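You operate a simulated robot arm through the tools that you are given. There is no shell and no other tool. Be economical: measure what you need, move in short steps, check, and stop when the job is done.

You are at the controls of a simulated robot arm. One attempt, no reset.

Task
Set the size dial to the red lead's size, crimp its lug and lay it in the steel tray.
Fine: one stroke, fingers clear of the ram; pull the slide out again.

It is judged by the outcome, as a careful person would: the job done as asked, and still so three seconds after it is handed in. It fails if anything else is knocked over, pushed out of place, dropped, spilled or broken.

Robot
A 7-joint arm with a two-finger parallel gripper, fixed in place. Base frame: the origin is at the foot of the arm, x ahead of it, y to its left, z up. Units: m, rad, N and s.
With the tool pointing down near the work surface it reaches from about 0.3 to 0.7 m from the base axis. Its first joint turns from -1.152 to 1.152 rad. Payload 1.57 kg.
Tool frame: the origin (TCP) lies between the finger pads and is the grasp point; the fingertips stand 0.03 m ahead of it; z points along the fingers, y is the line along which they close. Largest opening 0.11 m; finger width 0.024, thickness 0.012; the body of the gripper, 0.048 by 0.112 m, starts 0.078 m behind the TCP.
Orientation is that of the tool frame in the base frame, as a unit quaternion [x, y, z, w]. With the fingers straight down and closing along the base's y, the tool's x points along the base's -x, its y along +y and its z along -z.

Tools
- The arm moves only by the tool send_rows. Its argument "steps" is one flat list of numbers, 7 for each row, row after row: the shift along the base's x, y, z in m, then the turn, a rotation vector about the base's x, y, z in degrees, then the finger opening in m, from 0 to 0.11. In form: [x, y, z, ax, ay, az, grip, x, y, z, ax, ay, az, grip, ...]. A call has 1 to 12 rows; each row is the pose to reach, as a shift and turn from the pose commanded when the call began. A row lasts 0.2 s, in which the tool goes at most 0.05 m and 0.15 rad; a call with a longer step from one row to the next is refused whole, and so is a gripper value outside its range. A pose out of reach is approached as far as the arm can. The call stops where the force on the tool passes 40 N (or 10 N more than at its start, if that is more) or the arm is blocked; 0.2 s more then pass. Each finger travels about 0.108 m/s and halts on what it meets, pressing with about 23 N; the grip force reading is that of the motor and also rises with nothing between the fingers. The clock runs only during rows and for 0.2 s after the last one: add rows that repeat a pose to give the fingers time. The reply holds the time, the measured pose of the TCP, the force on the tool along the base axes, the opening and the grip force, in the units named above and with some noise, with the torque about the TCP (base axes, N m) and any sound that the robot's microphone picked up.
- Cameras (640 x 400 px; columns grow to the right, rows downward): "scene" is fixed at [0.1748, -0.3815, 1.4019]; the picture's right is [0.77, -0.63, 0.00], its down [-0.30, -0.36, -0.88] and it looks along [0.56, 0.68, -0.47] (base axes); focal length 278 px, centre (320, 200). "wrist" rides on the gripper at [0.07, 0.016, -0.141] in the tool frame; the picture's right is [-0.23, 0.97, 0.00], its down [-0.86, -0.20, -0.48] and it looks along [-0.47, -0.11, 0.88] (tool axes); focal length 222 px, centre (320, 200). There is no depth. A picture from a camera that has moved, and an enlarged one, comes with that camera's place and axes in the base frame and with its lens. The place of the scene camera against the robot may be out by one fixed shift of up to 0.025 m in any direction.
- capture(camera): a new picture of that camera. No time passes.
- close_up(camera, box): a new picture of the part [left, top, right, bottom] of that camera's present view, enlarged. No time passes.
- sign_off(): hands the job in; it is judged then, once.

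Go step by step. Nothing tells you positions but the pictures and the camera data: compare them with the known pose of the tool, close in by small moves and look again before you grip or let go. The budget is 120 turns and 76 pictures, counting those below and the enlarged ones. Unless the task says otherwise, let go and move clear before handing in, and close with one line.

The tools are called after "Request:" as a command line: name --argument value ..., lists and objects as JSON in quotes. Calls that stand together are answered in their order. send_rows: Moves the arm, as the interface text tells. Its arguments: {"type":"object","properties":{"steps":{"type":"array","items":{"type":"number"}}},"required":["steps"]} The other tools are called the same way: capture (camera) takes a picture; close_up (camera, box) takes an enlarged picture of a part of a camera's view; sign_off () hands the job in.

At the start:

```text
t: 0.0
eef_pos: [0.3798, -0.143, 1.2673]
ee_rot: [0.0, 1.0, 0.0, 0.0]
ft_force: [0.1, -0.1, -0.1]
torque: [0.0, -0.03, -0.01]
gripper_width: 0.1101
gripper_force: 0.0
```

scene: 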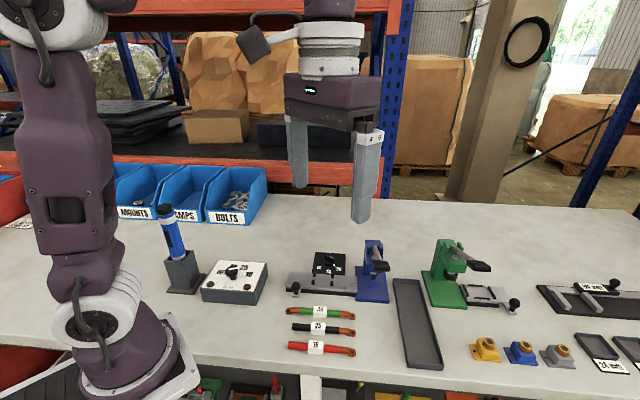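
wrist: 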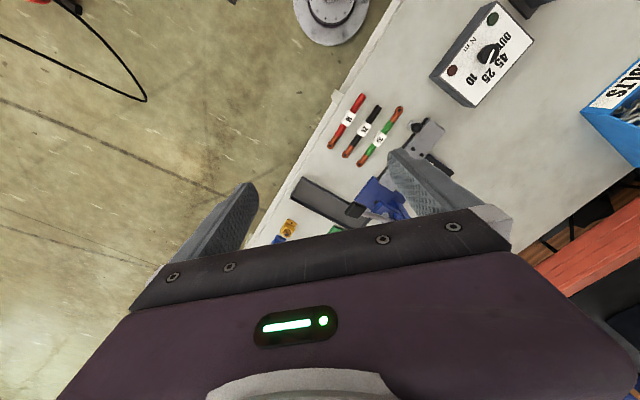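

I see a bench with three labelled leads, a blue crimp press with a dial and slide, a green press, and a dark tray. I'll enlarge the pictures first.

Request:
close_up --camera "scene" --box '[260, 220, 460, 380]'

Request:
close_up --camera "scene" --box '[420, 220, 640, 390]'

Request:
close_up --camera "wrist" --box '[260, 60, 480, 250]'

```text
2.50 times, centred on (360, 300) of scene
camera zoom: at [0.1748, -0.3815, 1.4019], right [0.77, -0.63, 0.0], down [-0.3, -0.36, -0.88], along [0.56, 0.68, -0.47], focal length 695 px, centre (220, -50)
```

zoom: 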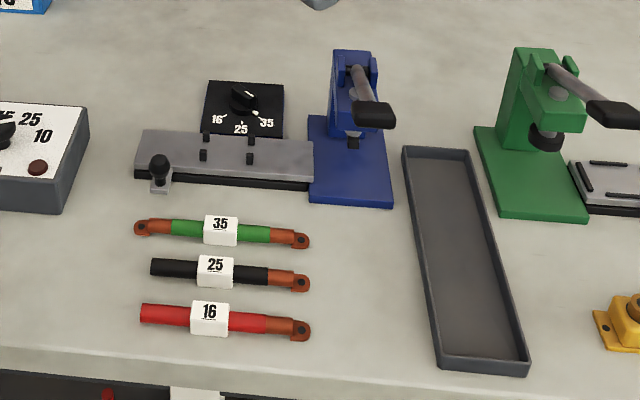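

```text
2.35 times, centred on (530, 305) of scene
camera zoom: at [0.1748, -0.3815, 1.4019], right [0.77, -0.63, 0.0], down [-0.3, -0.36, -0.88], along [0.56, 0.68, -0.47], focal length 654 px, centre (-174, -47)
```

zoom: 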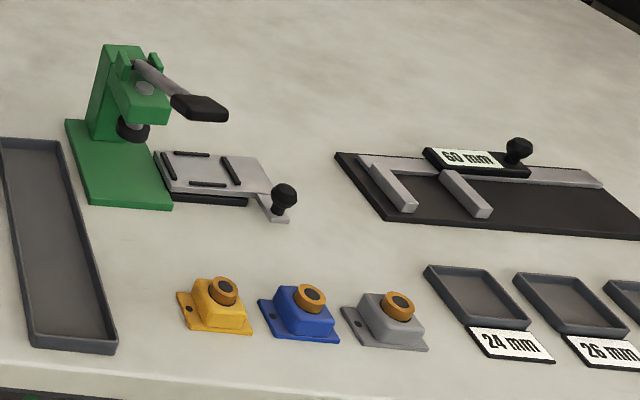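

```text
2.11 times, centred on (370, 155) of wrist
camera zoom: at [0.3115, -0.1273, 1.41], right [0.23, 0.97, 0.0], down [0.86, -0.2, 0.48], along [0.47, -0.11, -0.88], focal length 468 px, centre (215, 295)
```

zoom: 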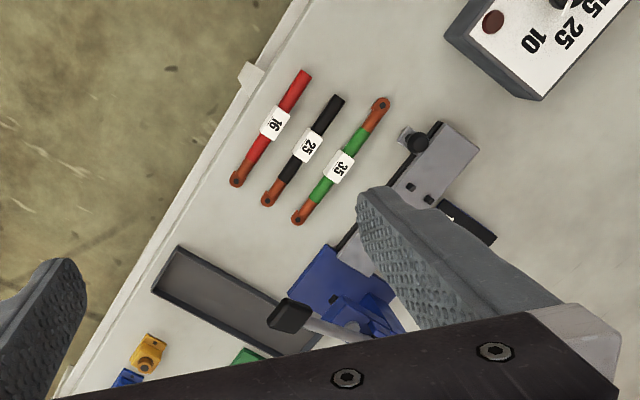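

The bench lies about 40° turned from the base, at a height of roughly 0.85–0.9. I'll turn the tool to line up with the bench and look from new viewpoints so I can triangulate.

Request:
send_rows --steps '[0.0, 0.02, 0, 0, 0, -8, 0.11, 0.0, 0.04, -0.0, 0, 0, -16, 0.11, 0.0, 0.06, -0.0, 0, 0, -24, 0.11, 0.0, 0.08, -0.0, 0, 0, -32, 0.11, 0.0, 0.1, -0.0, 0, 0, -39, 0.11, 0, 0.1, 0, 0, 0, -39, 0.11]'

Request:
capture --camera "wrist"

```text
t: 1.4
eef_pos: [0.3805, -0.0416, 1.2689]
ee_rot: [0.335, 0.942, -0.001, -0.001]
ft_force: [-0.1, -1.0, -0.2]
torque: [0.01, -0.01, 0.01]
gripper_width: 0.11
gripper_force: 0.2
```

```text
70 pictures are left
camera wrist: at [0.3368, 0.0141, 1.4103], right [0.79, 0.61, 0.0], down [0.54, -0.69, 0.48], along [0.29, -0.38, -0.88], focal length 222 px, centre (320, 200)
```

wrist: 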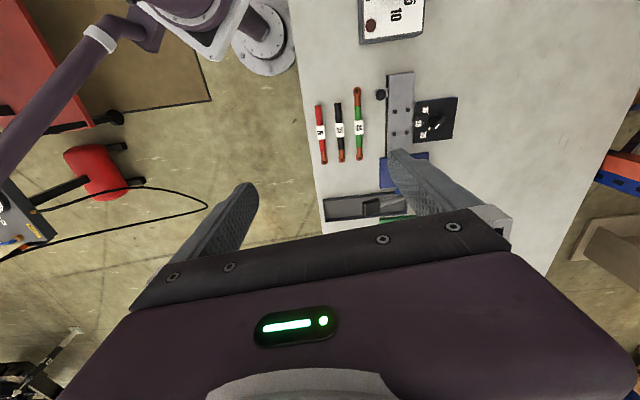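

The yaw is now aligned with the bench. Next I'll move over it and lower for a closer look.

Request:
send_rows --steps '[0.02, 0.03, -0.03, 0, 0, 0, 0.11, 0.04, 0.06, -0.05, 0, 0, 0, 0.11, 0.05, 0.09, -0.08, 0, 0, 0, 0.11, 0.06, 0.1, -0.1, 0, 0, 0, 0.11, 0.06, 0.1, -0.1, 0, 0, 0, 0.11]'

Request:
capture --camera "wrist"

Request:
capture --camera "scene"

```text
t: 2.6
eef_pos: [0.4404, 0.0563, 1.169]
ee_rot: [0.334, 0.943, -0.001, 0.0]
ft_force: [0.6, 0.2, -0.9]
torque: [-0.02, 0.01, 0.0]
gripper_width: 0.1102
gripper_force: 0.0
```

```text
69 pictures are left
camera wrist: at [0.3974, 0.1126, 1.311], right [0.79, 0.61, 0.0], down [0.54, -0.69, 0.48], along [0.29, -0.38, -0.88], focal length 222 px, centre (320, 200)
```

wrist: 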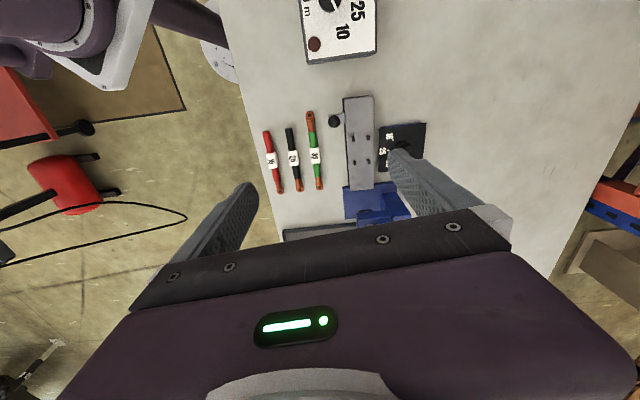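

```text
68 pictures are left
```

scene: 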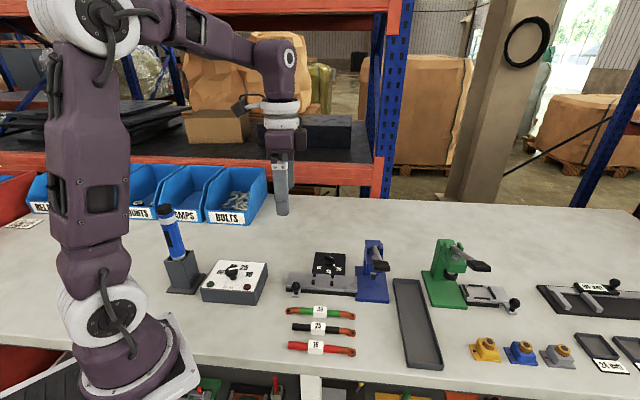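

The red lead is near (0.40, -0.08, 0.83). I'll go lower and to the left of the leads for more accuracy.

Request:
send_rows --steps '[0.0, 0.0, -0.04, 0, 0, 0, 0.11, 0.0, 0.0, -0.08, 0, 0, 0, 0.11, 0.0, 0.0, -0.12, 0, 0, 0, 0.11, 0.0, 0.0, -0.14, 0, 0, 0, 0.11, 0, 0, -0.14, 0, 0, 0, 0.11]'

Request:
capture --camera "wrist"

Request:
close_up --camera "wrist" --box '[180, 80, 460, 255]'

```text
t: 3.8
eef_pos: [0.441, 0.0564, 1.0282]
ee_rot: [0.334, 0.943, 0.0, 0.0]
ft_force: [0.1, -0.1, -0.4]
torque: [0.02, -0.03, 0.0]
gripper_width: 0.11
gripper_force: 0.0
```

```text
67 pictures are left
camera wrist: at [0.3974, 0.112, 1.1707], right [0.79, 0.61, 0.0], down [0.54, -0.69, 0.48], along [0.29, -0.38, -0.88], focal length 222 px, centre (320, 200)
```

wrist: 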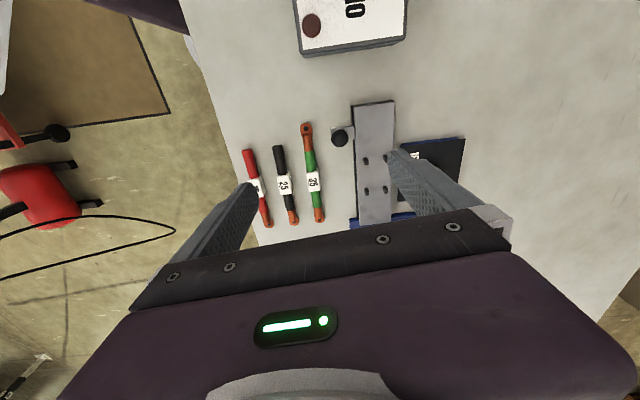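

```text
2.29 times, centred on (320, 168) of wrist
camera zoom: at [0.3974, 0.112, 1.1707], right [0.79, 0.61, 0.0], down [0.54, -0.69, 0.48], along [0.29, -0.38, -0.88], focal length 508 px, centre (320, 274)
```

zoom: 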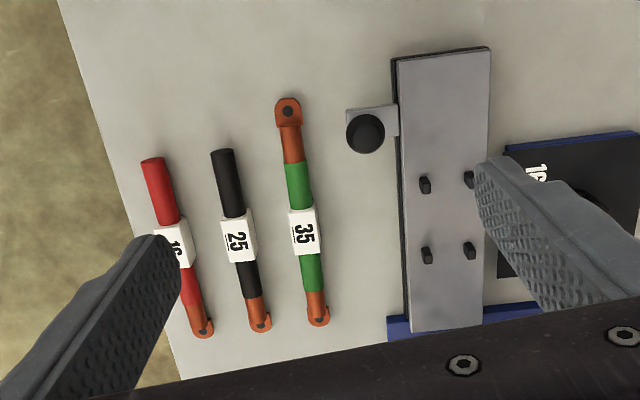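

The bench surface looks to be near z≈0.83 and the dial near (0.61, 0.11). I'll move over the dial to read it.

Request:
send_rows --steps '[0.03, 0.018, 0, 0, 0, 0, 0.11, 0.07, 0.04, 0, 0, 0, 0, 0.11, 0.11, 0.06, 0, 0, 0, 0, 0.11, 0.14, 0.075, 0.0, 0, 0, 0, 0.11, 0.14, 0.075, 0.0, 0, 0, 0, 0.11]'

Request:
capture --camera "wrist"

Request:
close_up --camera "wrist" --box '[180, 80, 460, 255]'

Request:
close_up --camera "scene" --box '[280, 230, 400, 310]'

```text
t: 5.0
eef_pos: [0.5803, 0.1309, 1.0269]
ee_rot: [0.334, 0.943, -0.001, 0.0]
ft_force: [0.1, 0.6, -0.2]
torque: [0.01, -0.04, 0.02]
gripper_width: 0.11
gripper_force: 0.0
```

```text
65 pictures are left
camera wrist: at [0.538, 0.1864, 1.1694], right [0.79, 0.61, 0.0], down [0.54, -0.69, 0.48], along [0.29, -0.38, -0.88], focal length 222 px, centre (320, 200)
```

wrist: 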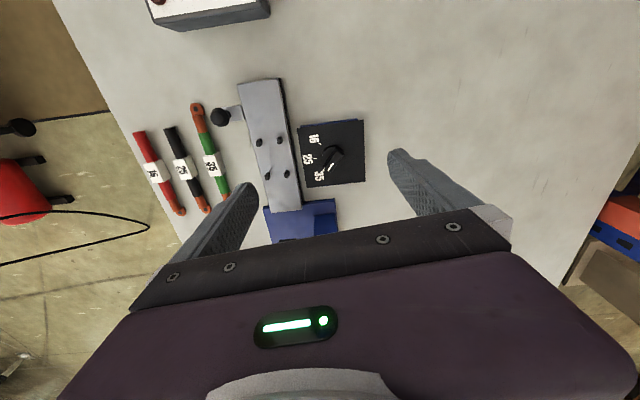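

```text
2.29 times, centred on (320, 168) of wrist
camera zoom: at [0.538, 0.1864, 1.1694], right [0.79, 0.61, 0.0], down [0.54, -0.69, 0.48], along [0.29, -0.38, -0.88], focal length 508 px, centre (320, 274)
```

zoom: 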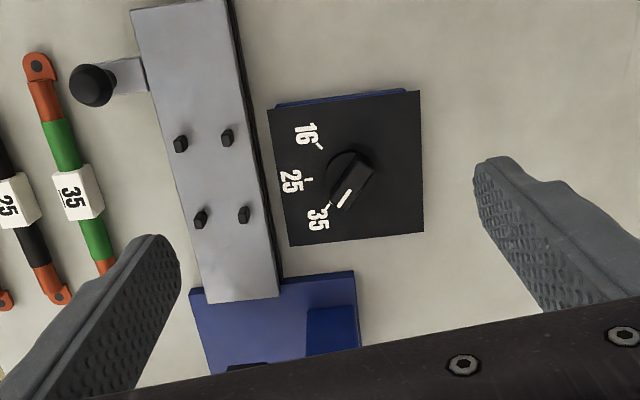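

```text
5.00 times, centred on (340, 270) of scene
camera zoom: at [0.1748, -0.3815, 1.4019], right [0.77, -0.63, 0.0], down [-0.3, -0.36, -0.88], along [0.56, 0.68, -0.47], focal length 1390 px, centre (220, -150)
```

zoom: 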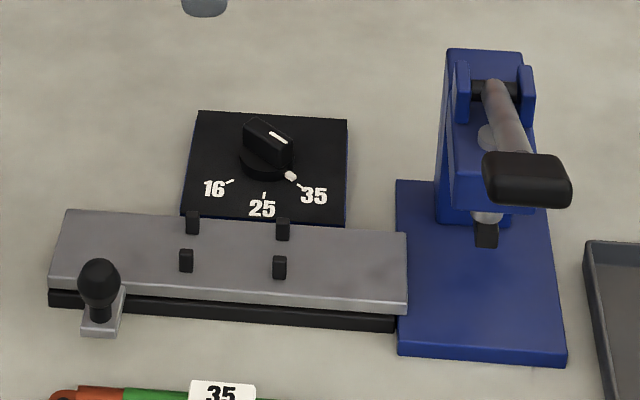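

The dial points at 35 and must go about 105° clockwise to 16. The dial centre is near (0.616, 0.113) and its face is at z≈0.833. I'll turn the wrist the other way first so the twist ends near neutral.

Request:
send_rows --steps '[0.01, -0.005, 0, 0, 0, 8, 0.11, 0.02, -0.01, 0, 0, 0, 16, 0.11, 0.036, -0.018, 0, 0, 0, 24, 0.11, 0.036, -0.018, 0, 0, 0, 32, 0.11, 0.036, -0.018, 0, 0, 0, 40, 0.11, 0.036, -0.018, 0, 0, 0, 48, 0.11, 0.036, -0.018, 0, 0, 0, 56, 0.11, 0.036, -0.018, 0, 0, 0, 64, 0.11, 0.036, -0.018, 0, 0, 0, 72, 0.11, 0.036, -0.018, 0, 0, 0, 80, 0.11, 0.036, -0.018, 0, 0, 0, 88, 0.11, 0.036, -0.018, 0, 0, 0, 96, 0.11]'

Request:
send_rows --steps '[0, 0, 0, 0, 0, 8, 0.11, 0, 0, 0, 0, 0, 16, 0.11, 0, 0, 0, 0, 0, 24, 0.11, 0, 0, 0, 0, 0, 32, 0.11, 0, 0, 0, 0, 0, 40, 0.11, 0, 0, 0, 0, 0, 43, 0.11, 0, 0, 0, 0, 0, 43, 0.11]'

Request:
capture --camera "wrist"

Request:
close_up --camera "wrist" --box '[220, 90, 420, 215]'

```text
t: 7.6
eef_pos: [0.6156, 0.1148, 1.0277]
ee_rot: [-0.478, 0.879, 0.0, 0.0]
ft_force: [-0.2, 0.0, 0.0]
torque: [-0.01, 0.01, 0.01]
gripper_width: 0.1102
gripper_force: 0.1
```

```text
t: 9.2
eef_pos: [0.6177, 0.114, 1.0283]
ee_rot: [0.766, -0.642, 0.001, 0.0]
ft_force: [0.0, -0.8, 0.1]
torque: [-0.01, 0.03, -0.02]
gripper_width: 0.11
gripper_force: 0.0
```

```text
62 pictures are left
camera wrist: at [0.614, 0.0422, 1.17], right [-1.0, 0.05, 0.0], down [0.05, 0.88, 0.48], along [0.03, 0.48, -0.88], focal length 222 px, centre (320, 200)
```

wrist: 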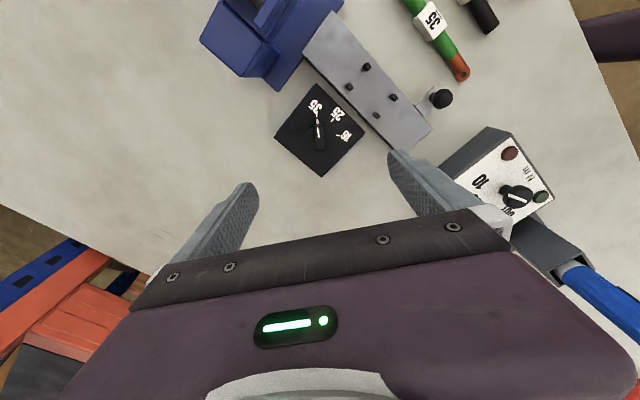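

```text
3.20 times, centred on (320, 152) of wrist
camera zoom: at [0.614, 0.0422, 1.17], right [-1.0, 0.05, 0.0], down [0.05, 0.88, 0.48], along [0.03, 0.48, -0.88], focal length 711 px, centre (320, 352)
```

zoom: 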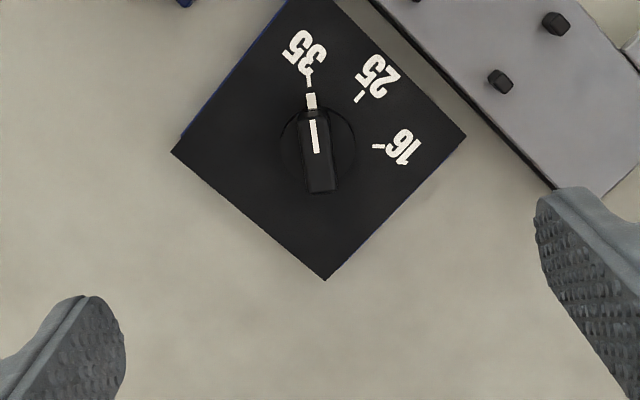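

I have a clear view: the knob is centred at about (0.619, 0.115), its bar bearing -85°, with 16 at a bearing of about 177°. I'll close the fingers partway and descend around the bar.

Request:
send_rows --steps '[0, 0, -0.01, 0, 0, -2, 0.08, 0, 0.0, -0.04, 0, 0, -4, 0.05, 0, 0.0, -0.08, 0, 0, -5, 0.05, 0, 0.0, -0.12, 0, 0, -5, 0.05, 0, 0.0, -0.14, 0, 0, -5, 0.05, 0, 0.0, -0.14, 0, 0, -5, 0.05]'

Request:
close_up --camera "wrist" --box '[220, 90, 420, 215]'

Request:
close_up --camera "scene" --box '[280, 210, 400, 310]'

```text
t: 10.6
eef_pos: [0.6168, 0.1143, 0.8861]
ee_rot: [0.737, -0.676, 0.0, 0.0]
ft_force: [0.6, 0.2, -0.4]
torque: [0.01, 0.0, 0.01]
gripper_width: 0.0502
gripper_force: 0.1
```

```text
3.20 times, centred on (320, 152) of wrist
camera zoom: at [0.6076, 0.0429, 1.0281], right [-0.99, 0.14, 0.0], down [0.12, 0.87, 0.48], along [0.07, 0.47, -0.88], focal length 711 px, centre (320, 352)
```

zoom: 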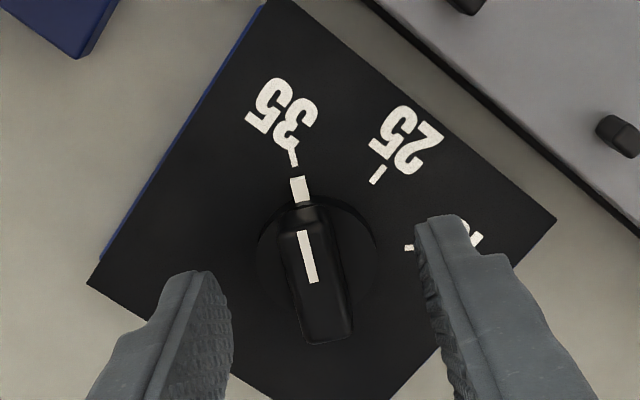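

```text
4.00 times, centred on (340, 260) of scene
camera zoom: at [0.1748, -0.3815, 1.4019], right [0.77, -0.63, 0.0], down [-0.3, -0.36, -0.88], along [0.56, 0.68, -0.47], focal length 1112 px, centre (240, -40)
```

zoom: 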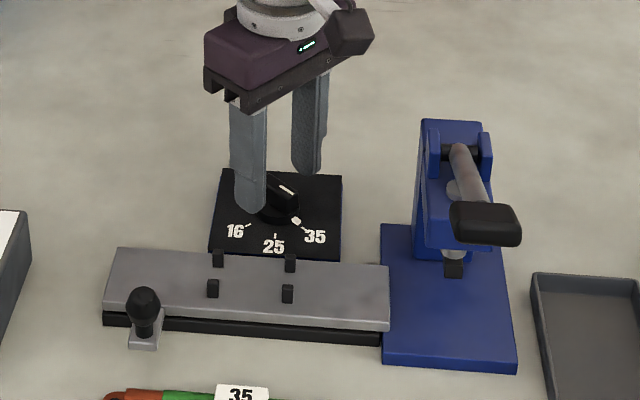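

The bar sits between the fingers. I'll go 11 mm lower and grip it.

Request:
send_rows --steps '[0, 0, -0.006, 0, 0, 0, 0.05, 0, 0, -0.011, 0, 0, 0, 0.05, 0, 0, -0.011, 0, 0, 0, 0.03, 0, 0, -0.011, 0, 0, 0, 0.0, 0, 0, -0.011, 0, 0, 0, 0.0, 0, 0, -0.011, 0, 0, 0, 0.0]'

Request:
close_up --camera "wrist" --box '[220, 90, 420, 215]'

```text
t: 12.0
eef_pos: [0.6188, 0.1139, 0.8767]
ee_rot: [0.737, -0.676, 0.001, 0.0]
ft_force: [19.1, 3.2, -10.9]
torque: [0.19, -0.4, -0.02]
gripper_width: 0.0138
gripper_force: 30.1
```

```text
3.20 times, centred on (320, 152) of wrist
camera zoom: at [0.6085, 0.0429, 1.0185], right [-0.99, 0.14, 0.0], down [0.12, 0.87, 0.48], along [0.07, 0.47, -0.88], focal length 711 px, centre (320, 352)
```

zoom: 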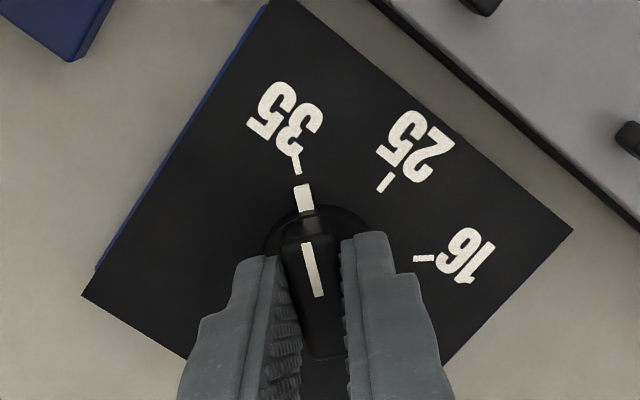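

Gripped with some side load, so I'll shift 3 mm in +x to relax it and turn clockwise in stages.

Request:
send_rows --steps '[0.003, 0.001, 0, 0, 0, 0, 0.0, 0.003, 0.001, 0, 0, 0, -6, 0.0, 0.003, 0.001, 0, 0, 0, -12, 0.0, 0.003, 0.001, 0, 0, 0, -18, 0.0, 0.003, 0.001, 0, 0, 0, -24, 0.0, 0.003, 0.001, 0, 0, 0, -30, 0, 0.003, 0.001, 0, 0, 0, -30, 0]'

Request:
close_up --camera "wrist" --box '[220, 90, 420, 215]'

```text
t: 13.6
eef_pos: [0.6172, 0.1161, 0.8766]
ee_rot: [-0.537, 0.844, 0.001, -0.002]
ft_force: [-19.9, -7.0, -1.2]
torque: [-0.34, 0.44, 0.04]
gripper_width: 0.0138
gripper_force: 29.8
```

```text
3.20 times, centred on (320, 152) of wrist
camera zoom: at [0.5746, 0.058, 1.0188], right [-0.79, 0.62, 0.0], down [0.54, 0.69, 0.48], along [0.29, 0.38, -0.88], focal length 711 px, centre (320, 352)
```

zoom: 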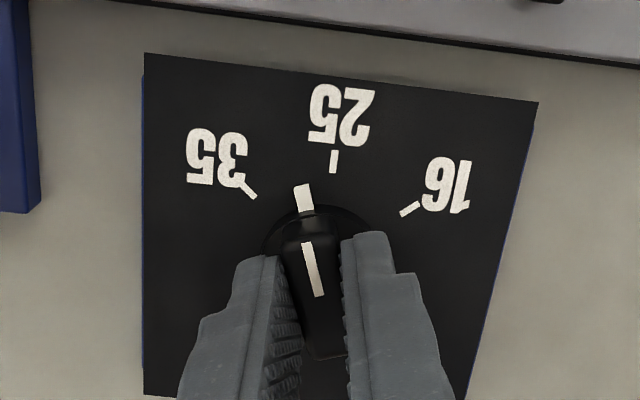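

The dial is turning with the fingers. I'll carry on towards 16.

Request:
send_rows --steps '[-0.0015, -0.001, 0, 0, 0, -6, 0.0, -0.0015, -0.001, 0, 0, 0, -12, 0.0, -0.0015, -0.001, 0, 0, 0, -18, 0.0, -0.0015, -0.001, 0, 0, 0, -24, 0, -0.0015, -0.001, 0, 0, 0, -30, 0, -0.0015, -0.001, 0, 0, 0, -36, 0, -0.0015, -0.001, 0, 0, 0, -42, 0, -0.0015, -0.001, 0, 0, 0, -48, 0, -0.0015, -0.001, 0, 0, 0, -54, 0, -0.0015, -0.001, 0, 0, 0, -60, 0, -0.0015, -0.001, 0, 0, 0, -65, 0, -0.0015, -0.001, 0, 0, 0, -65, 0]'

Request:
close_up --camera "wrist" --box '[220, 90, 420, 215]'

```text
t: 16.2
eef_pos: [0.6175, 0.1161, 0.877]
ee_rot: [0.001, 1.0, 0.001, -0.002]
ft_force: [-25.6, 19.4, -13.2]
torque: [0.31, 0.61, 0.01]
gripper_width: 0.014
gripper_force: 30.2
```

```text
3.20 times, centred on (320, 152) of wrist
camera zoom: at [0.5485, 0.1314, 1.0189], right [0.23, 0.97, 0.0], down [0.86, -0.2, 0.48], along [0.46, -0.11, -0.88], focal length 711 px, centre (320, 352)
```

zoom: 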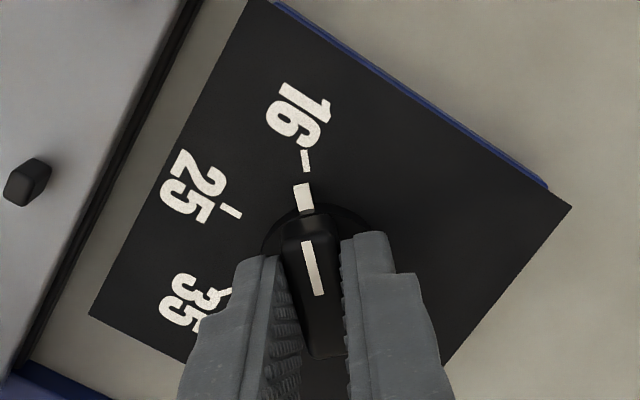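

The pointer is about 5° short of the 16 mark. I'll turn that last bit, then look again.

Request:
send_rows --steps '[-0.002, 0.001, 0, 0, 0, -3, 0.0, -0.002, 0.001, 0, 0, 0, -5.5, 0.0, -0.002, 0.001, 0, 0, 0, -5.5, 0.0]'

Request:
close_up --camera "wrist" --box '[220, 90, 420, 215]'

```text
t: 17.0
eef_pos: [0.617, 0.1158, 0.8772]
ee_rot: [0.048, 0.999, 0.001, 0.001]
ft_force: [-3.7, 17.3, -22.2]
torque: [0.12, -0.15, 0.46]
gripper_width: 0.0139
gripper_force: 29.8
```

```text
3.20 times, centred on (320, 152) of wrist
camera zoom: at [0.5497, 0.1381, 1.0188], right [0.32, 0.95, 0.0], down [0.83, -0.28, 0.48], along [0.46, -0.15, -0.88], focal length 711 px, centre (320, 352)
```

zoom: 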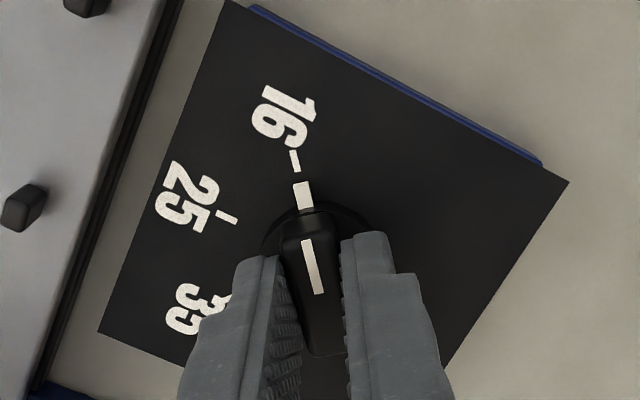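

The pointer is now in line with 16. I'll release, rise and check.

Request:
send_rows --steps '[0, 0, 0, 0, 0, 0, 0.03, 0, 0, 0, 0, 0, 0, 0.05, 0, 0, 0.02, 0, 0, 0, 0.05, 0, 0, 0.06, 0, 0, 0, 0.05, 0, 0, 0.1, 0, 0, 0, 0.07, 0, 0, 0.13, 0, 0, 0, 0.09, 0, 0, 0.15, 0, 0, 0, 0.11, 0, 0, 0.15, 0, 0, 0, 0.11]'

Request:
close_up --camera "wrist" --box '[220, 70, 420, 195]'

Request:
capture --camera "wrist"

```text
t: 18.8
eef_pos: [0.6145, 0.1153, 1.026]
ee_rot: [0.048, 0.999, 0.0, -0.001]
ft_force: [0.6, -0.1, -0.5]
torque: [0.0, -0.02, -0.01]
gripper_width: 0.1099
gripper_force: 0.0
```

```text
3.20 times, centred on (320, 132) of wrist
camera zoom: at [0.5484, 0.1384, 1.169], right [0.32, 0.95, 0.0], down [0.83, -0.28, 0.48], along [0.45, -0.15, -0.88], focal length 711 px, centre (320, 416)
```

zoom: 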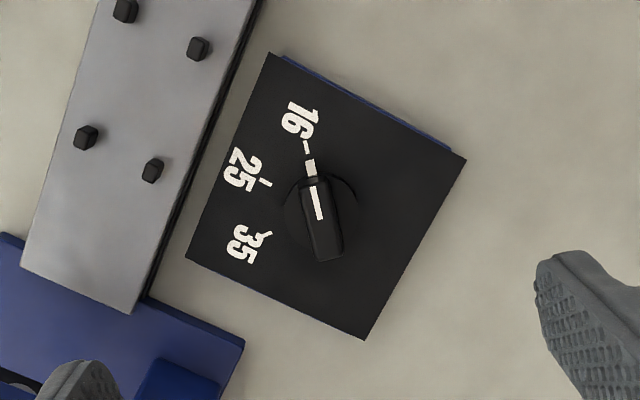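

```text
53 pictures are left
camera wrist: at [0.5484, 0.1384, 1.169], right [0.32, 0.95, 0.0], down [0.83, -0.28, 0.48], along [0.45, -0.15, -0.88], focal length 222 px, centre (320, 200)
```

wrist: 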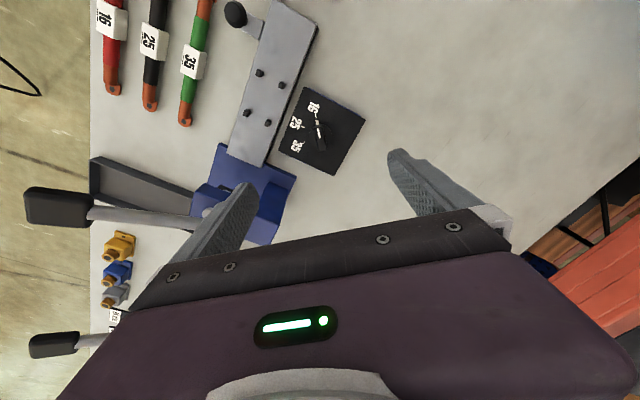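

The dial is set to 16. The cradle posts centre at about (0.547, 0.059), running along a bearing of -45°. Now I'll move over the red lead.

Request:
send_rows --steps '[-0.025, -0.025, 0, 0, 0, -5, 0.11, -0.055, -0.055, 0, 0, 0, -10, 0.11, -0.085, -0.085, 0, 0, 0, -15, 0.11, -0.115, -0.115, 0, 0, 0, -21, 0.11, -0.145, -0.145, 0, 0, 0, -27, 0.11, -0.175, -0.175, 0, 0, 0, -33, 0.11, -0.204, -0.204, 0, 0, 0, -39.5, 0.11, -0.204, -0.204, 0, 0, 0, -39.5, 0.11, -0.204, -0.204, -0.04, 0, 0, -39.5, 0.11, -0.204, -0.204, -0.04, 0, 0, -39.5, 0.11]'

Request:
capture --camera "wrist"

Request:
close_up --camera "wrist" --box '[220, 90, 420, 215]'

```text
t: 21.0
eef_pos: [0.4129, -0.09, 0.9867]
ee_rot: [0.383, 0.924, 0.0, 0.001]
ft_force: [0.8, 0.0, 0.4]
torque: [-0.01, 0.0, -0.03]
gripper_width: 0.1102
gripper_force: 0.1
```

```text
52 pictures are left
camera wrist: at [0.3761, -0.0296, 1.1287], right [0.85, 0.53, 0.0], down [0.46, -0.75, 0.48], along [0.25, -0.41, -0.88], focal length 222 px, centre (320, 200)
```

wrist: 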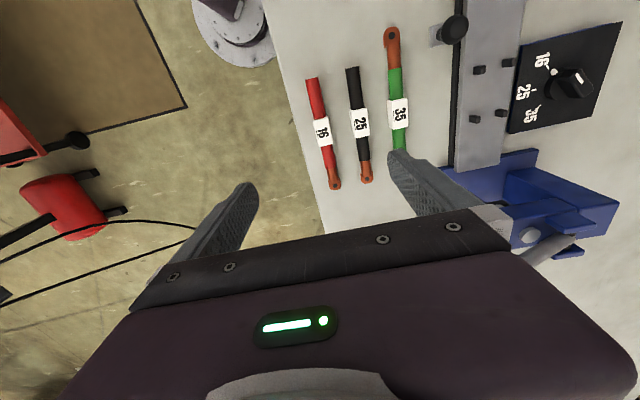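

```text
3.20 times, centred on (320, 152) of wrist
camera zoom: at [0.3761, -0.0296, 1.1287], right [0.85, 0.53, 0.0], down [0.46, -0.75, 0.48], along [0.25, -0.41, -0.88], focal length 711 px, centre (320, 352)
```

zoom: 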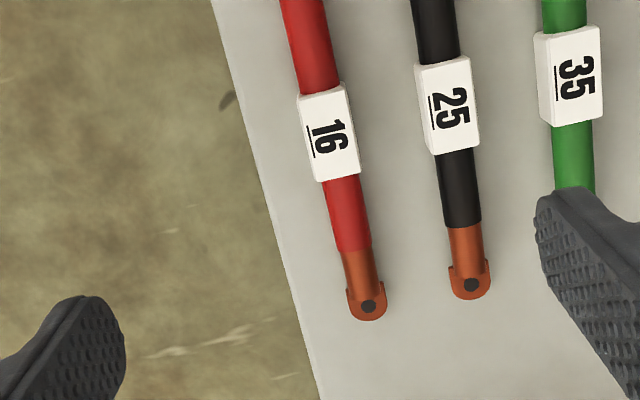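

The red label's centre is at about (0.412, -0.081). The black lead is about 50 mm away, so I'll narrow the fingers to 42 mm and descend partway.

Request:
send_rows --steps '[0, 0.009, -0.0, 0, 0, 0, 0.08, 0, 0.009, -0.03, 0, 0, 0, 0.05, 0, 0.009, -0.06, 0, 0, 0, 0.042, 0, 0.009, -0.095, 0, 0, 0, 0.042, 0, 0.009, -0.105, 0, 0, 0, 0.042, 0, 0.009, -0.105, 0, 0, 0, 0.042]'

Request:
close_up --camera "wrist" --box '[220, 90, 420, 215]'

Request:
close_up --camera "scene" --box '[260, 270, 400, 370]'

```text
t: 22.4
eef_pos: [0.4106, -0.0785, 0.8815]
ee_rot: [0.383, 0.924, 0.0, 0.0]
ft_force: [0.0, -0.2, -0.6]
torque: [0.02, -0.01, 0.0]
gripper_width: 0.042
gripper_force: 0.1
```

```text
3.20 times, centred on (320, 152) of wrist
camera zoom: at [0.375, -0.0194, 1.0239], right [0.85, 0.53, 0.0], down [0.46, -0.75, 0.48], along [0.25, -0.41, -0.88], focal length 711 px, centre (320, 352)
```

zoom: 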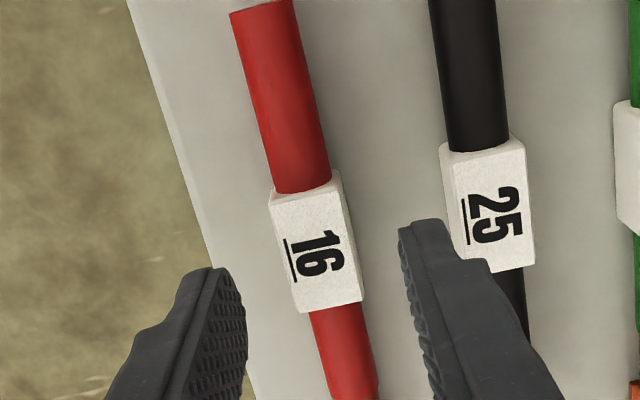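

```text
4.00 times, centred on (330, 320) of scene
camera zoom: at [0.1748, -0.3815, 1.4019], right [0.77, -0.63, 0.0], down [-0.3, -0.36, -0.88], along [0.56, 0.68, -0.47], focal length 1112 px, centre (280, -280)
```

zoom: 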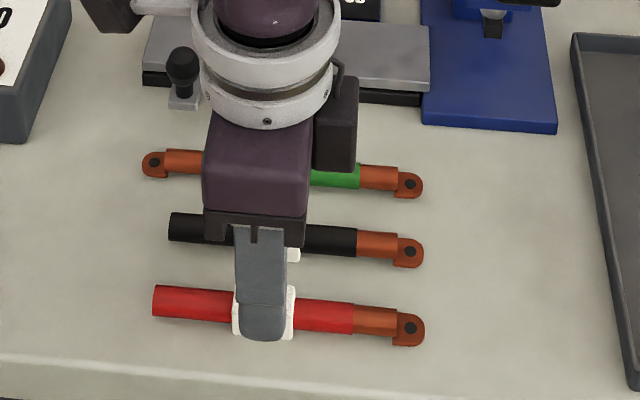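

The label is centred between the fingers and its top is at about z=0.83. I'll descend slowly to about 15 mm below the label top.

Request:
send_rows --steps '[0.001, -0.0015, -0.012, 0, 0, 0, 0.042, 0.001, -0.0015, -0.024, 0, 0, 0, 0.042, 0.001, -0.0015, -0.034, 0, 0, 0, 0.042, 0.001, -0.0015, -0.036, 0, 0, 0, 0.042, 0.001, -0.0015, -0.036, 0, 0, 0, 0.042]'

Request:
close_up --camera "wrist" --box '[220, 90, 420, 215]'

Request:
close_up --camera "scene" --box '[280, 310, 380, 370]'

```text
t: 23.2
eef_pos: [0.4136, -0.0799, 0.8501]
ee_rot: [0.384, 0.923, 0.0, 0.001]
ft_force: [-3.8, 2.2, 20.9]
torque: [-0.28, 0.52, -0.12]
gripper_width: 0.0422
gripper_force: 0.9
stopped in row 4: the force on the tool passed its limit at 72 N (the readings are from after the stop); the commanded pose is now the measured one
```

```text
3.20 times, centred on (320, 152) of wrist
camera zoom: at [0.3761, -0.0202, 0.9921], right [0.85, 0.53, 0.0], down [0.46, -0.75, 0.48], along [0.25, -0.41, -0.88], focal length 711 px, centre (320, 352)
```

zoom: 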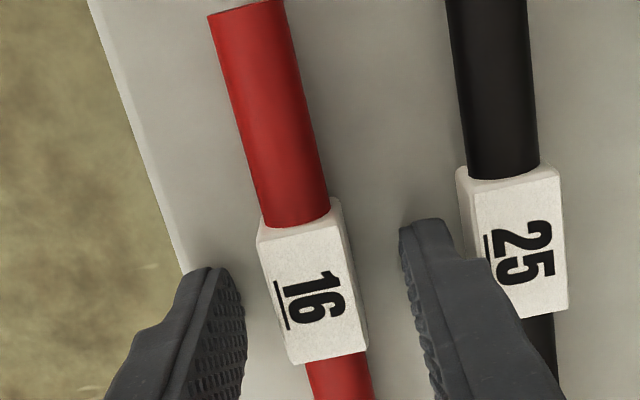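

```text
6.40 times, centred on (330, 340) of scene
camera zoom: at [0.1744, -0.3814, 1.402], right [0.77, -0.63, 0.0], down [-0.3, -0.36, -0.88], along [0.56, 0.68, -0.47], focal length 1779 px, centre (256, -696)
```

zoom: 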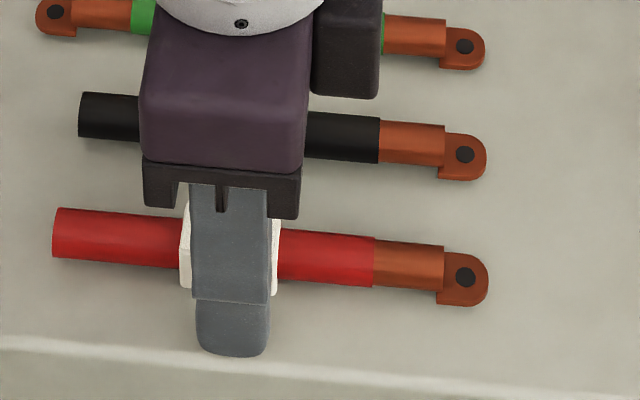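

The front fingertip touched the bench, which puts the bench at z≈0.82. I'll raise 3 mm and close on the label.

Request:
send_rows --steps '[-0.0005, 0, 0.004, 0, 0, 0, 0.042, -0.0005, 0, 0.004, 0, 0, 0, 0.03, -0.0005, 0, 0.004, 0, 0, 0, 0.015, -0.0005, 0, 0.004, 0, 0, 0, 0.01, -0.0005, 0, 0.004, 0, 0, 0, 0.01]'

Request:
close_up --camera "wrist" --box '[220, 90, 420, 215]'

```text
t: 24.4
eef_pos: [0.4133, -0.0804, 0.8537]
ee_rot: [0.382, 0.924, 0.001, 0.001]
ft_force: [0.1, -0.5, -0.2]
torque: [-0.03, 0.01, 0.0]
gripper_width: 0.0196
gripper_force: 23.2
```

```text
3.20 times, centred on (320, 152) of wrist
camera zoom: at [0.3761, -0.0202, 0.9956], right [0.85, 0.53, 0.0], down [0.46, -0.75, 0.48], along [0.25, -0.41, -0.88], focal length 711 px, centre (320, 352)
```

zoom: 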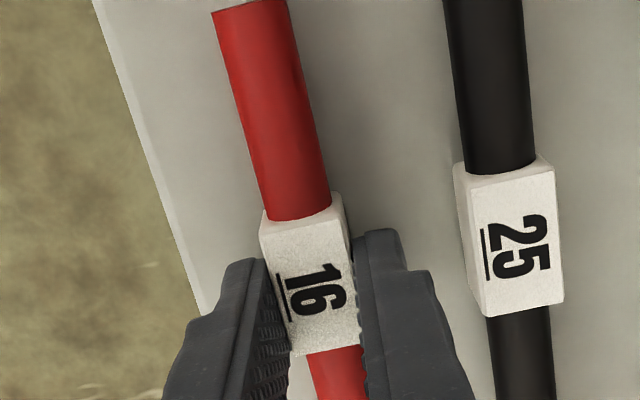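

The label is gripped at 19.6 mm. I'll lift, then carry the lead over to the cradle.

Request:
send_rows --steps '[0, 0, 0.03, 0, 0, 0, 0.01, 0, 0, 0.07, 0, 0, 0, 0.01, 0, 0, 0.1, 0, 0, 0, 0.01, 0.03, 0.03, 0.1, 0, 0, 0, 0.01, 0.06, 0.06, 0.1, 0, 0, 0, 0.01, 0.09, 0.09, 0.1, 0, 0, 0, 0.01, 0.12, 0.119, 0.1, 0, 0, 0, 0.01, 0.137, 0.1355, 0.1, 0, 0, 0, 0.01, 0.137, 0.1355, 0.1, 0, 0, 0, 0.01]'

Request:
capture --camera "wrist"

Request:
close_up --camera "scene" --box '[270, 210, 410, 310]'

```text
t: 26.4
eef_pos: [0.5481, 0.0557, 0.9547]
ee_rot: [0.383, 0.924, 0.001, 0.001]
ft_force: [0.2, -0.5, -1.6]
torque: [0.01, -0.01, -0.03]
gripper_width: 0.0194
gripper_force: 22.5
```

```text
45 pictures are left
camera wrist: at [0.5118, 0.1164, 1.0967], right [0.85, 0.53, 0.0], down [0.46, -0.75, 0.48], along [0.25, -0.41, -0.88], focal length 222 px, centre (320, 200)
```

wrist: 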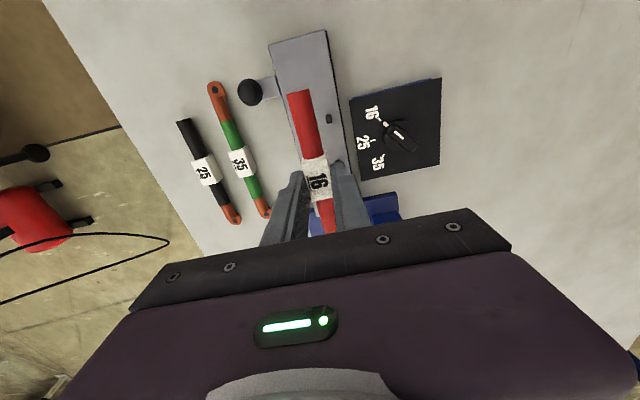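

```text
4.00 times, centred on (340, 260) of scene
camera zoom: at [0.1748, -0.3815, 1.4019], right [0.77, -0.63, 0.0], down [-0.3, -0.36, -0.88], along [0.56, 0.68, -0.47], focal length 1112 px, centre (240, -40)
```

zoom: 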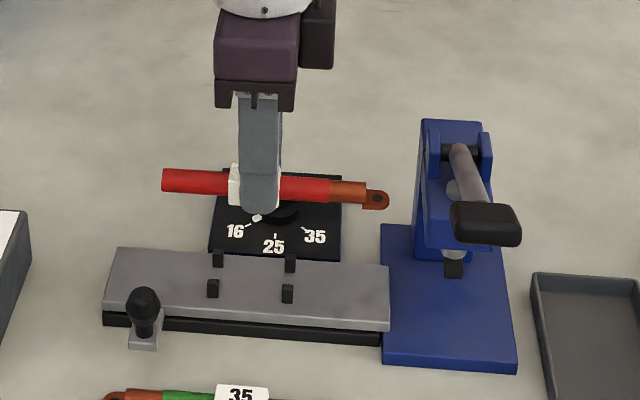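

The lead is level and over the cradle. I'll lower to just above the posts and check the alignment.

Request:
send_rows --steps '[0.001, 0, -0.03, 0, 0, 0, 0.01, 0.001, 0, -0.053, 0, 0, 0, 0.01, 0.001, 0, -0.053, 0, 0, 0, 0.01]'

Request:
close_up --camera "wrist" --box '[220, 80, 420, 235]'

Request:
close_up --camera "scene" --box '[280, 250, 380, 310]'

```text
t: 27.2
eef_pos: [0.5503, 0.0578, 0.9031]
ee_rot: [0.383, 0.924, 0.0, 0.002]
ft_force: [0.4, 1.0, -1.7]
torque: [0.0, -0.02, 0.03]
gripper_width: 0.0197
gripper_force: 22.4
```

```text
2.58 times, centred on (320, 158) of wrist
camera zoom: at [0.5136, 0.1172, 1.0446], right [0.85, 0.53, 0.0], down [0.46, -0.75, 0.48], along [0.25, -0.41, -0.88], focal length 573 px, centre (320, 310)
```

zoom: 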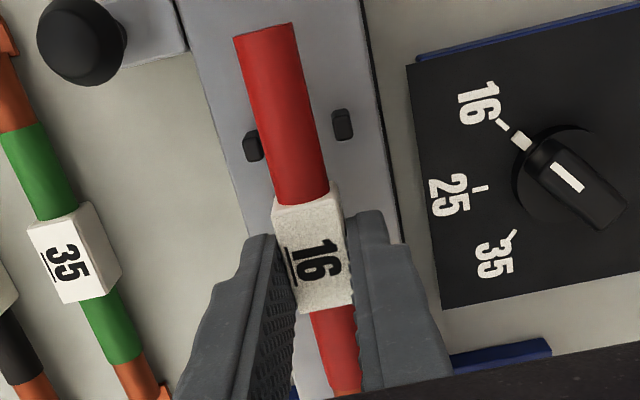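

```text
6.40 times, centred on (330, 280) of scene
camera zoom: at [0.1748, -0.3815, 1.4019], right [0.77, -0.63, 0.0], down [-0.3, -0.36, -0.88], along [0.56, 0.68, -0.47], focal length 1779 px, centre (256, -312)
```

zoom: 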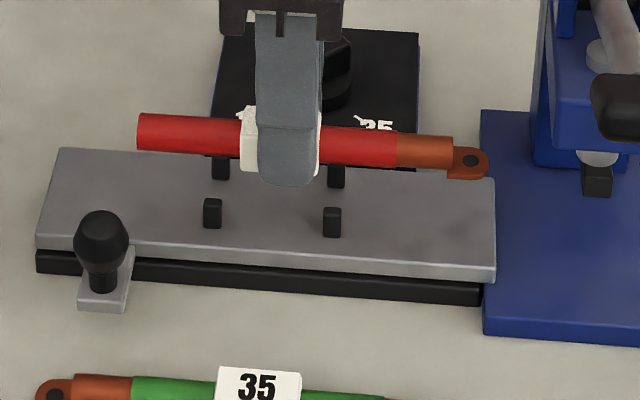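

Alignment is good to within about 2 mm both ways. I'll lower gently until the lead rests on the slide.

Request:
send_rows --steps '[0.0, -0.001, -0.008, 0, 0, 0, 0.01, 0.0, -0.001, -0.015, 0, 0, 0, 0.01, 0, -0.001, -0.02, 0, 0, 0, 0.01, 0, -0.001, -0.024, 0, 0, 0, 0.01, 0, -0.001, -0.024, 0, 0, 0, 0.01]'

Request:
close_up --camera "wrist" --box '[220, 80, 420, 235]'

Request:
close_up --camera "scene" --box '[280, 250, 380, 310]'

```text
t: 28.4
eef_pos: [0.5498, 0.0532, 0.8771]
ee_rot: [0.383, 0.924, 0.001, 0.002]
ft_force: [-0.1, -0.2, -0.1]
torque: [0.0, 0.0, 0.02]
gripper_width: 0.0192
gripper_force: 22.9
```

```text
2.58 times, centred on (320, 158) of wrist
camera zoom: at [0.5129, 0.1141, 1.0194], right [0.85, 0.53, 0.0], down [0.46, -0.75, 0.48], along [0.25, -0.41, -0.88], focal length 573 px, centre (320, 310)
```

zoom: 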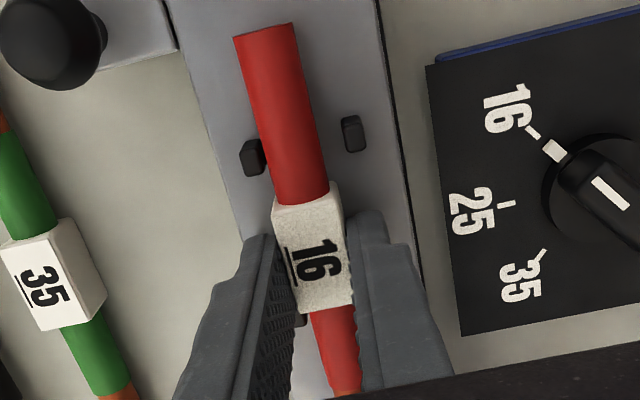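

```text
6.40 times, centred on (330, 280) of scene
camera zoom: at [0.1748, -0.3815, 1.4019], right [0.77, -0.63, 0.0], down [-0.3, -0.36, -0.88], along [0.56, 0.68, -0.47], focal length 1779 px, centre (256, -312)
```

zoom: 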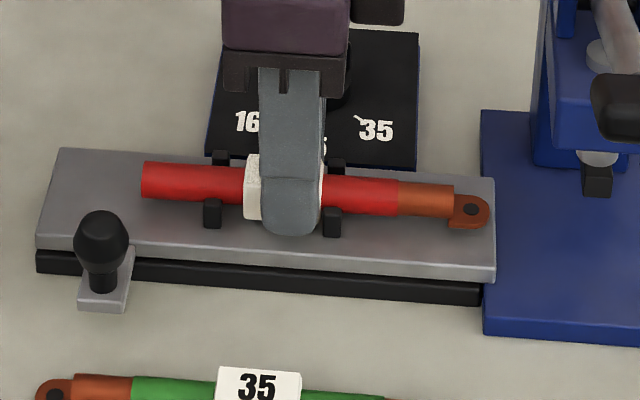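

It's well centred between the posts, with no contact force yet. I'll keep lowering in small steps.

Request:
send_rows --steps '[0, 0, -0.003, 0, 0, 0, 0.01, 0, 0, -0.005, 0, 0, 0, 0.01, 0, 0, -0.005, 0, 0, 0, 0.01]'

Request:
close_up --camera "scene" --box '[290, 260, 370, 310]'

```text
t: 29.2
eef_pos: [0.5518, 0.054, 0.8732]
ee_rot: [0.382, 0.924, 0.001, 0.003]
ft_force: [-2.3, -3.7, 21.6]
torque: [-0.14, 0.02, 0.01]
gripper_width: 0.0197
gripper_force: 22.5
```

```text
8.00 times, centred on (330, 285) of scene
camera zoom: at [0.1743, -0.3817, 1.4019], right [0.77, -0.63, 0.0], down [-0.3, -0.36, -0.88], along [0.56, 0.68, -0.47], focal length 2224 px, centre (240, -480)
```

zoom: 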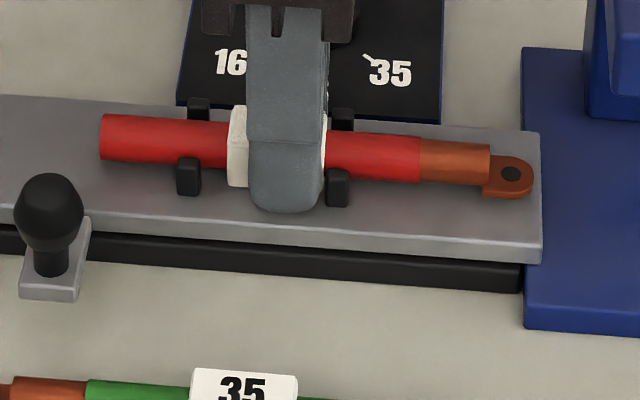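

The lead is down on the slide between the posts. I'll release and rise.

Request:
send_rows --steps '[0, 0, 0.002, 0, 0, 0, 0.022, 0, 0, 0.002, 0, 0, 0, 0.034, 0, 0, 0.002, 0, 0, 0, 0.034, 0, 0, 0.02, 0, 0, 0, 0.034, 0, 0, 0.05, 0, 0, 0, 0.034, 0, 0, 0.09, 0, 0, 0, 0.05, 0, 0, 0.12, 0, 0, 0, 0.08, 0, 0, 0.15, 0, 0, 0, 0.11, 0, 0, 0.15, 0, 0, 0, 0.11]'

Request:
close_up --camera "scene" --box '[280, 230, 410, 320]'

Request:
capture --camera "wrist"

```text
t: 31.2
eef_pos: [0.5515, 0.0541, 1.0218]
ee_rot: [0.383, 0.924, 0.001, 0.001]
ft_force: [0.2, 0.6, -0.3]
torque: [-0.01, 0.01, 0.0]
gripper_width: 0.11
gripper_force: 0.1
```

```text
4.44 times, centred on (345, 275) of scene
camera zoom: at [0.1747, -0.3815, 1.4019], right [0.77, -0.63, 0.0], down [-0.3, -0.36, -0.88], along [0.56, 0.68, -0.47], focal length 1236 px, centre (209, -133)
```

zoom: 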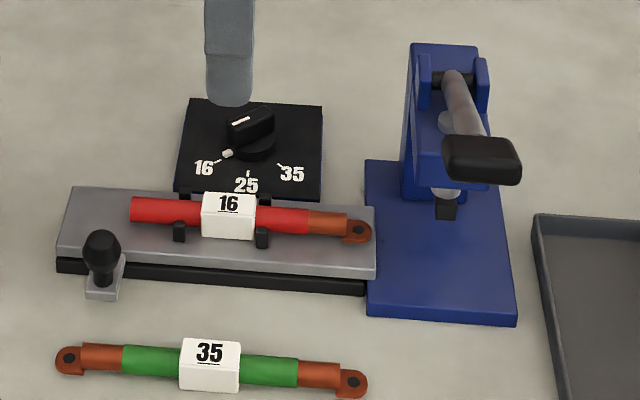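

```text
37 pictures are left
camera wrist: at [0.515, 0.1152, 1.1639], right [0.85, 0.53, 0.0], down [0.46, -0.75, 0.48], along [0.25, -0.41, -0.88], focal length 222 px, centre (320, 200)
```

wrist: 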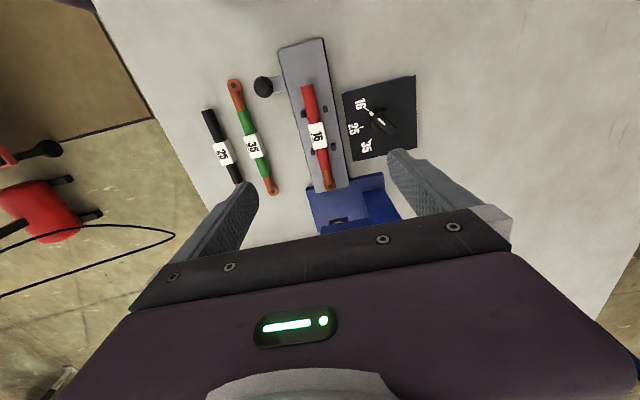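

The lead is seated. Next is the slide's knob, near (0.462, 0.073, 0.87): I'll rotate so the fingers close along the slide's travel and hover above it.

Request:
send_rows --steps '[-0.01, 0.002, 0, 0, 0, 8, 0.11, -0.02, 0.004, 0, 0, 0, 16, 0.11, -0.03, 0.006, 0, 0, 0, 24, 0.1, -0.04, 0.008, 0, 0, 0, 32, 0.09, -0.05, 0.01, 0, 0, 0, 40, 0.08, -0.06, 0.012, 0, 0, 0, 48, 0.07, -0.07, 0.014, 0, 0, 0, 56, 0.06, -0.08, 0.016, 0, 0, 0, 64, 0.06, -0.0895, 0.0185, 0, 0, 0, 72, 0.06, -0.0895, 0.0185, 0, 0, 0, 80, 0.06, -0.0895, 0.0185, 0, 0, 0, 88, 0.06, -0.0895, 0.0185, -0.0, 0, 0, 90, 0.06]'

Request:
send_rows --steps '[0, 0, -0.04, 0, 0, 0, 0.06, 0, 0, -0.09, 0, 0, 0, 0.06, 0, 0, -0.09, 0, 0, 0, 0.06]'

Request:
close_up --camera "wrist" --box '[220, 80, 420, 235]'

```text
t: 33.9
eef_pos: [0.462, 0.0729, 1.0226]
ee_rot: [-0.384, 0.923, 0.0, 0.0]
ft_force: [0.1, 0.0, 0.2]
torque: [0.0, 0.01, 0.02]
gripper_width: 0.0599
gripper_force: 0.1
```

```text
t: 34.6
eef_pos: [0.461, 0.0733, 0.9324]
ee_rot: [-0.383, 0.924, 0.002, 0.0]
ft_force: [0.5, -0.8, -0.3]
torque: [-0.01, 0.01, 0.03]
gripper_width: 0.0601
gripper_force: 0.0
```

```text
2.58 times, centred on (320, 158) of wrist
camera zoom: at [0.4012, 0.0332, 1.0736], right [-0.53, 0.85, 0.0], down [0.75, 0.46, 0.48], along [0.41, 0.25, -0.88], focal length 573 px, centre (320, 310)
```

zoom: 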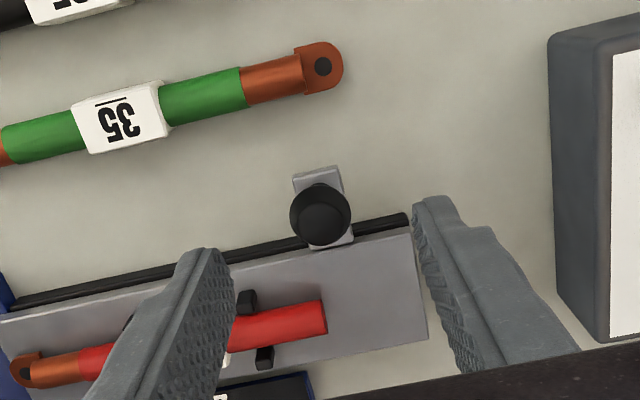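

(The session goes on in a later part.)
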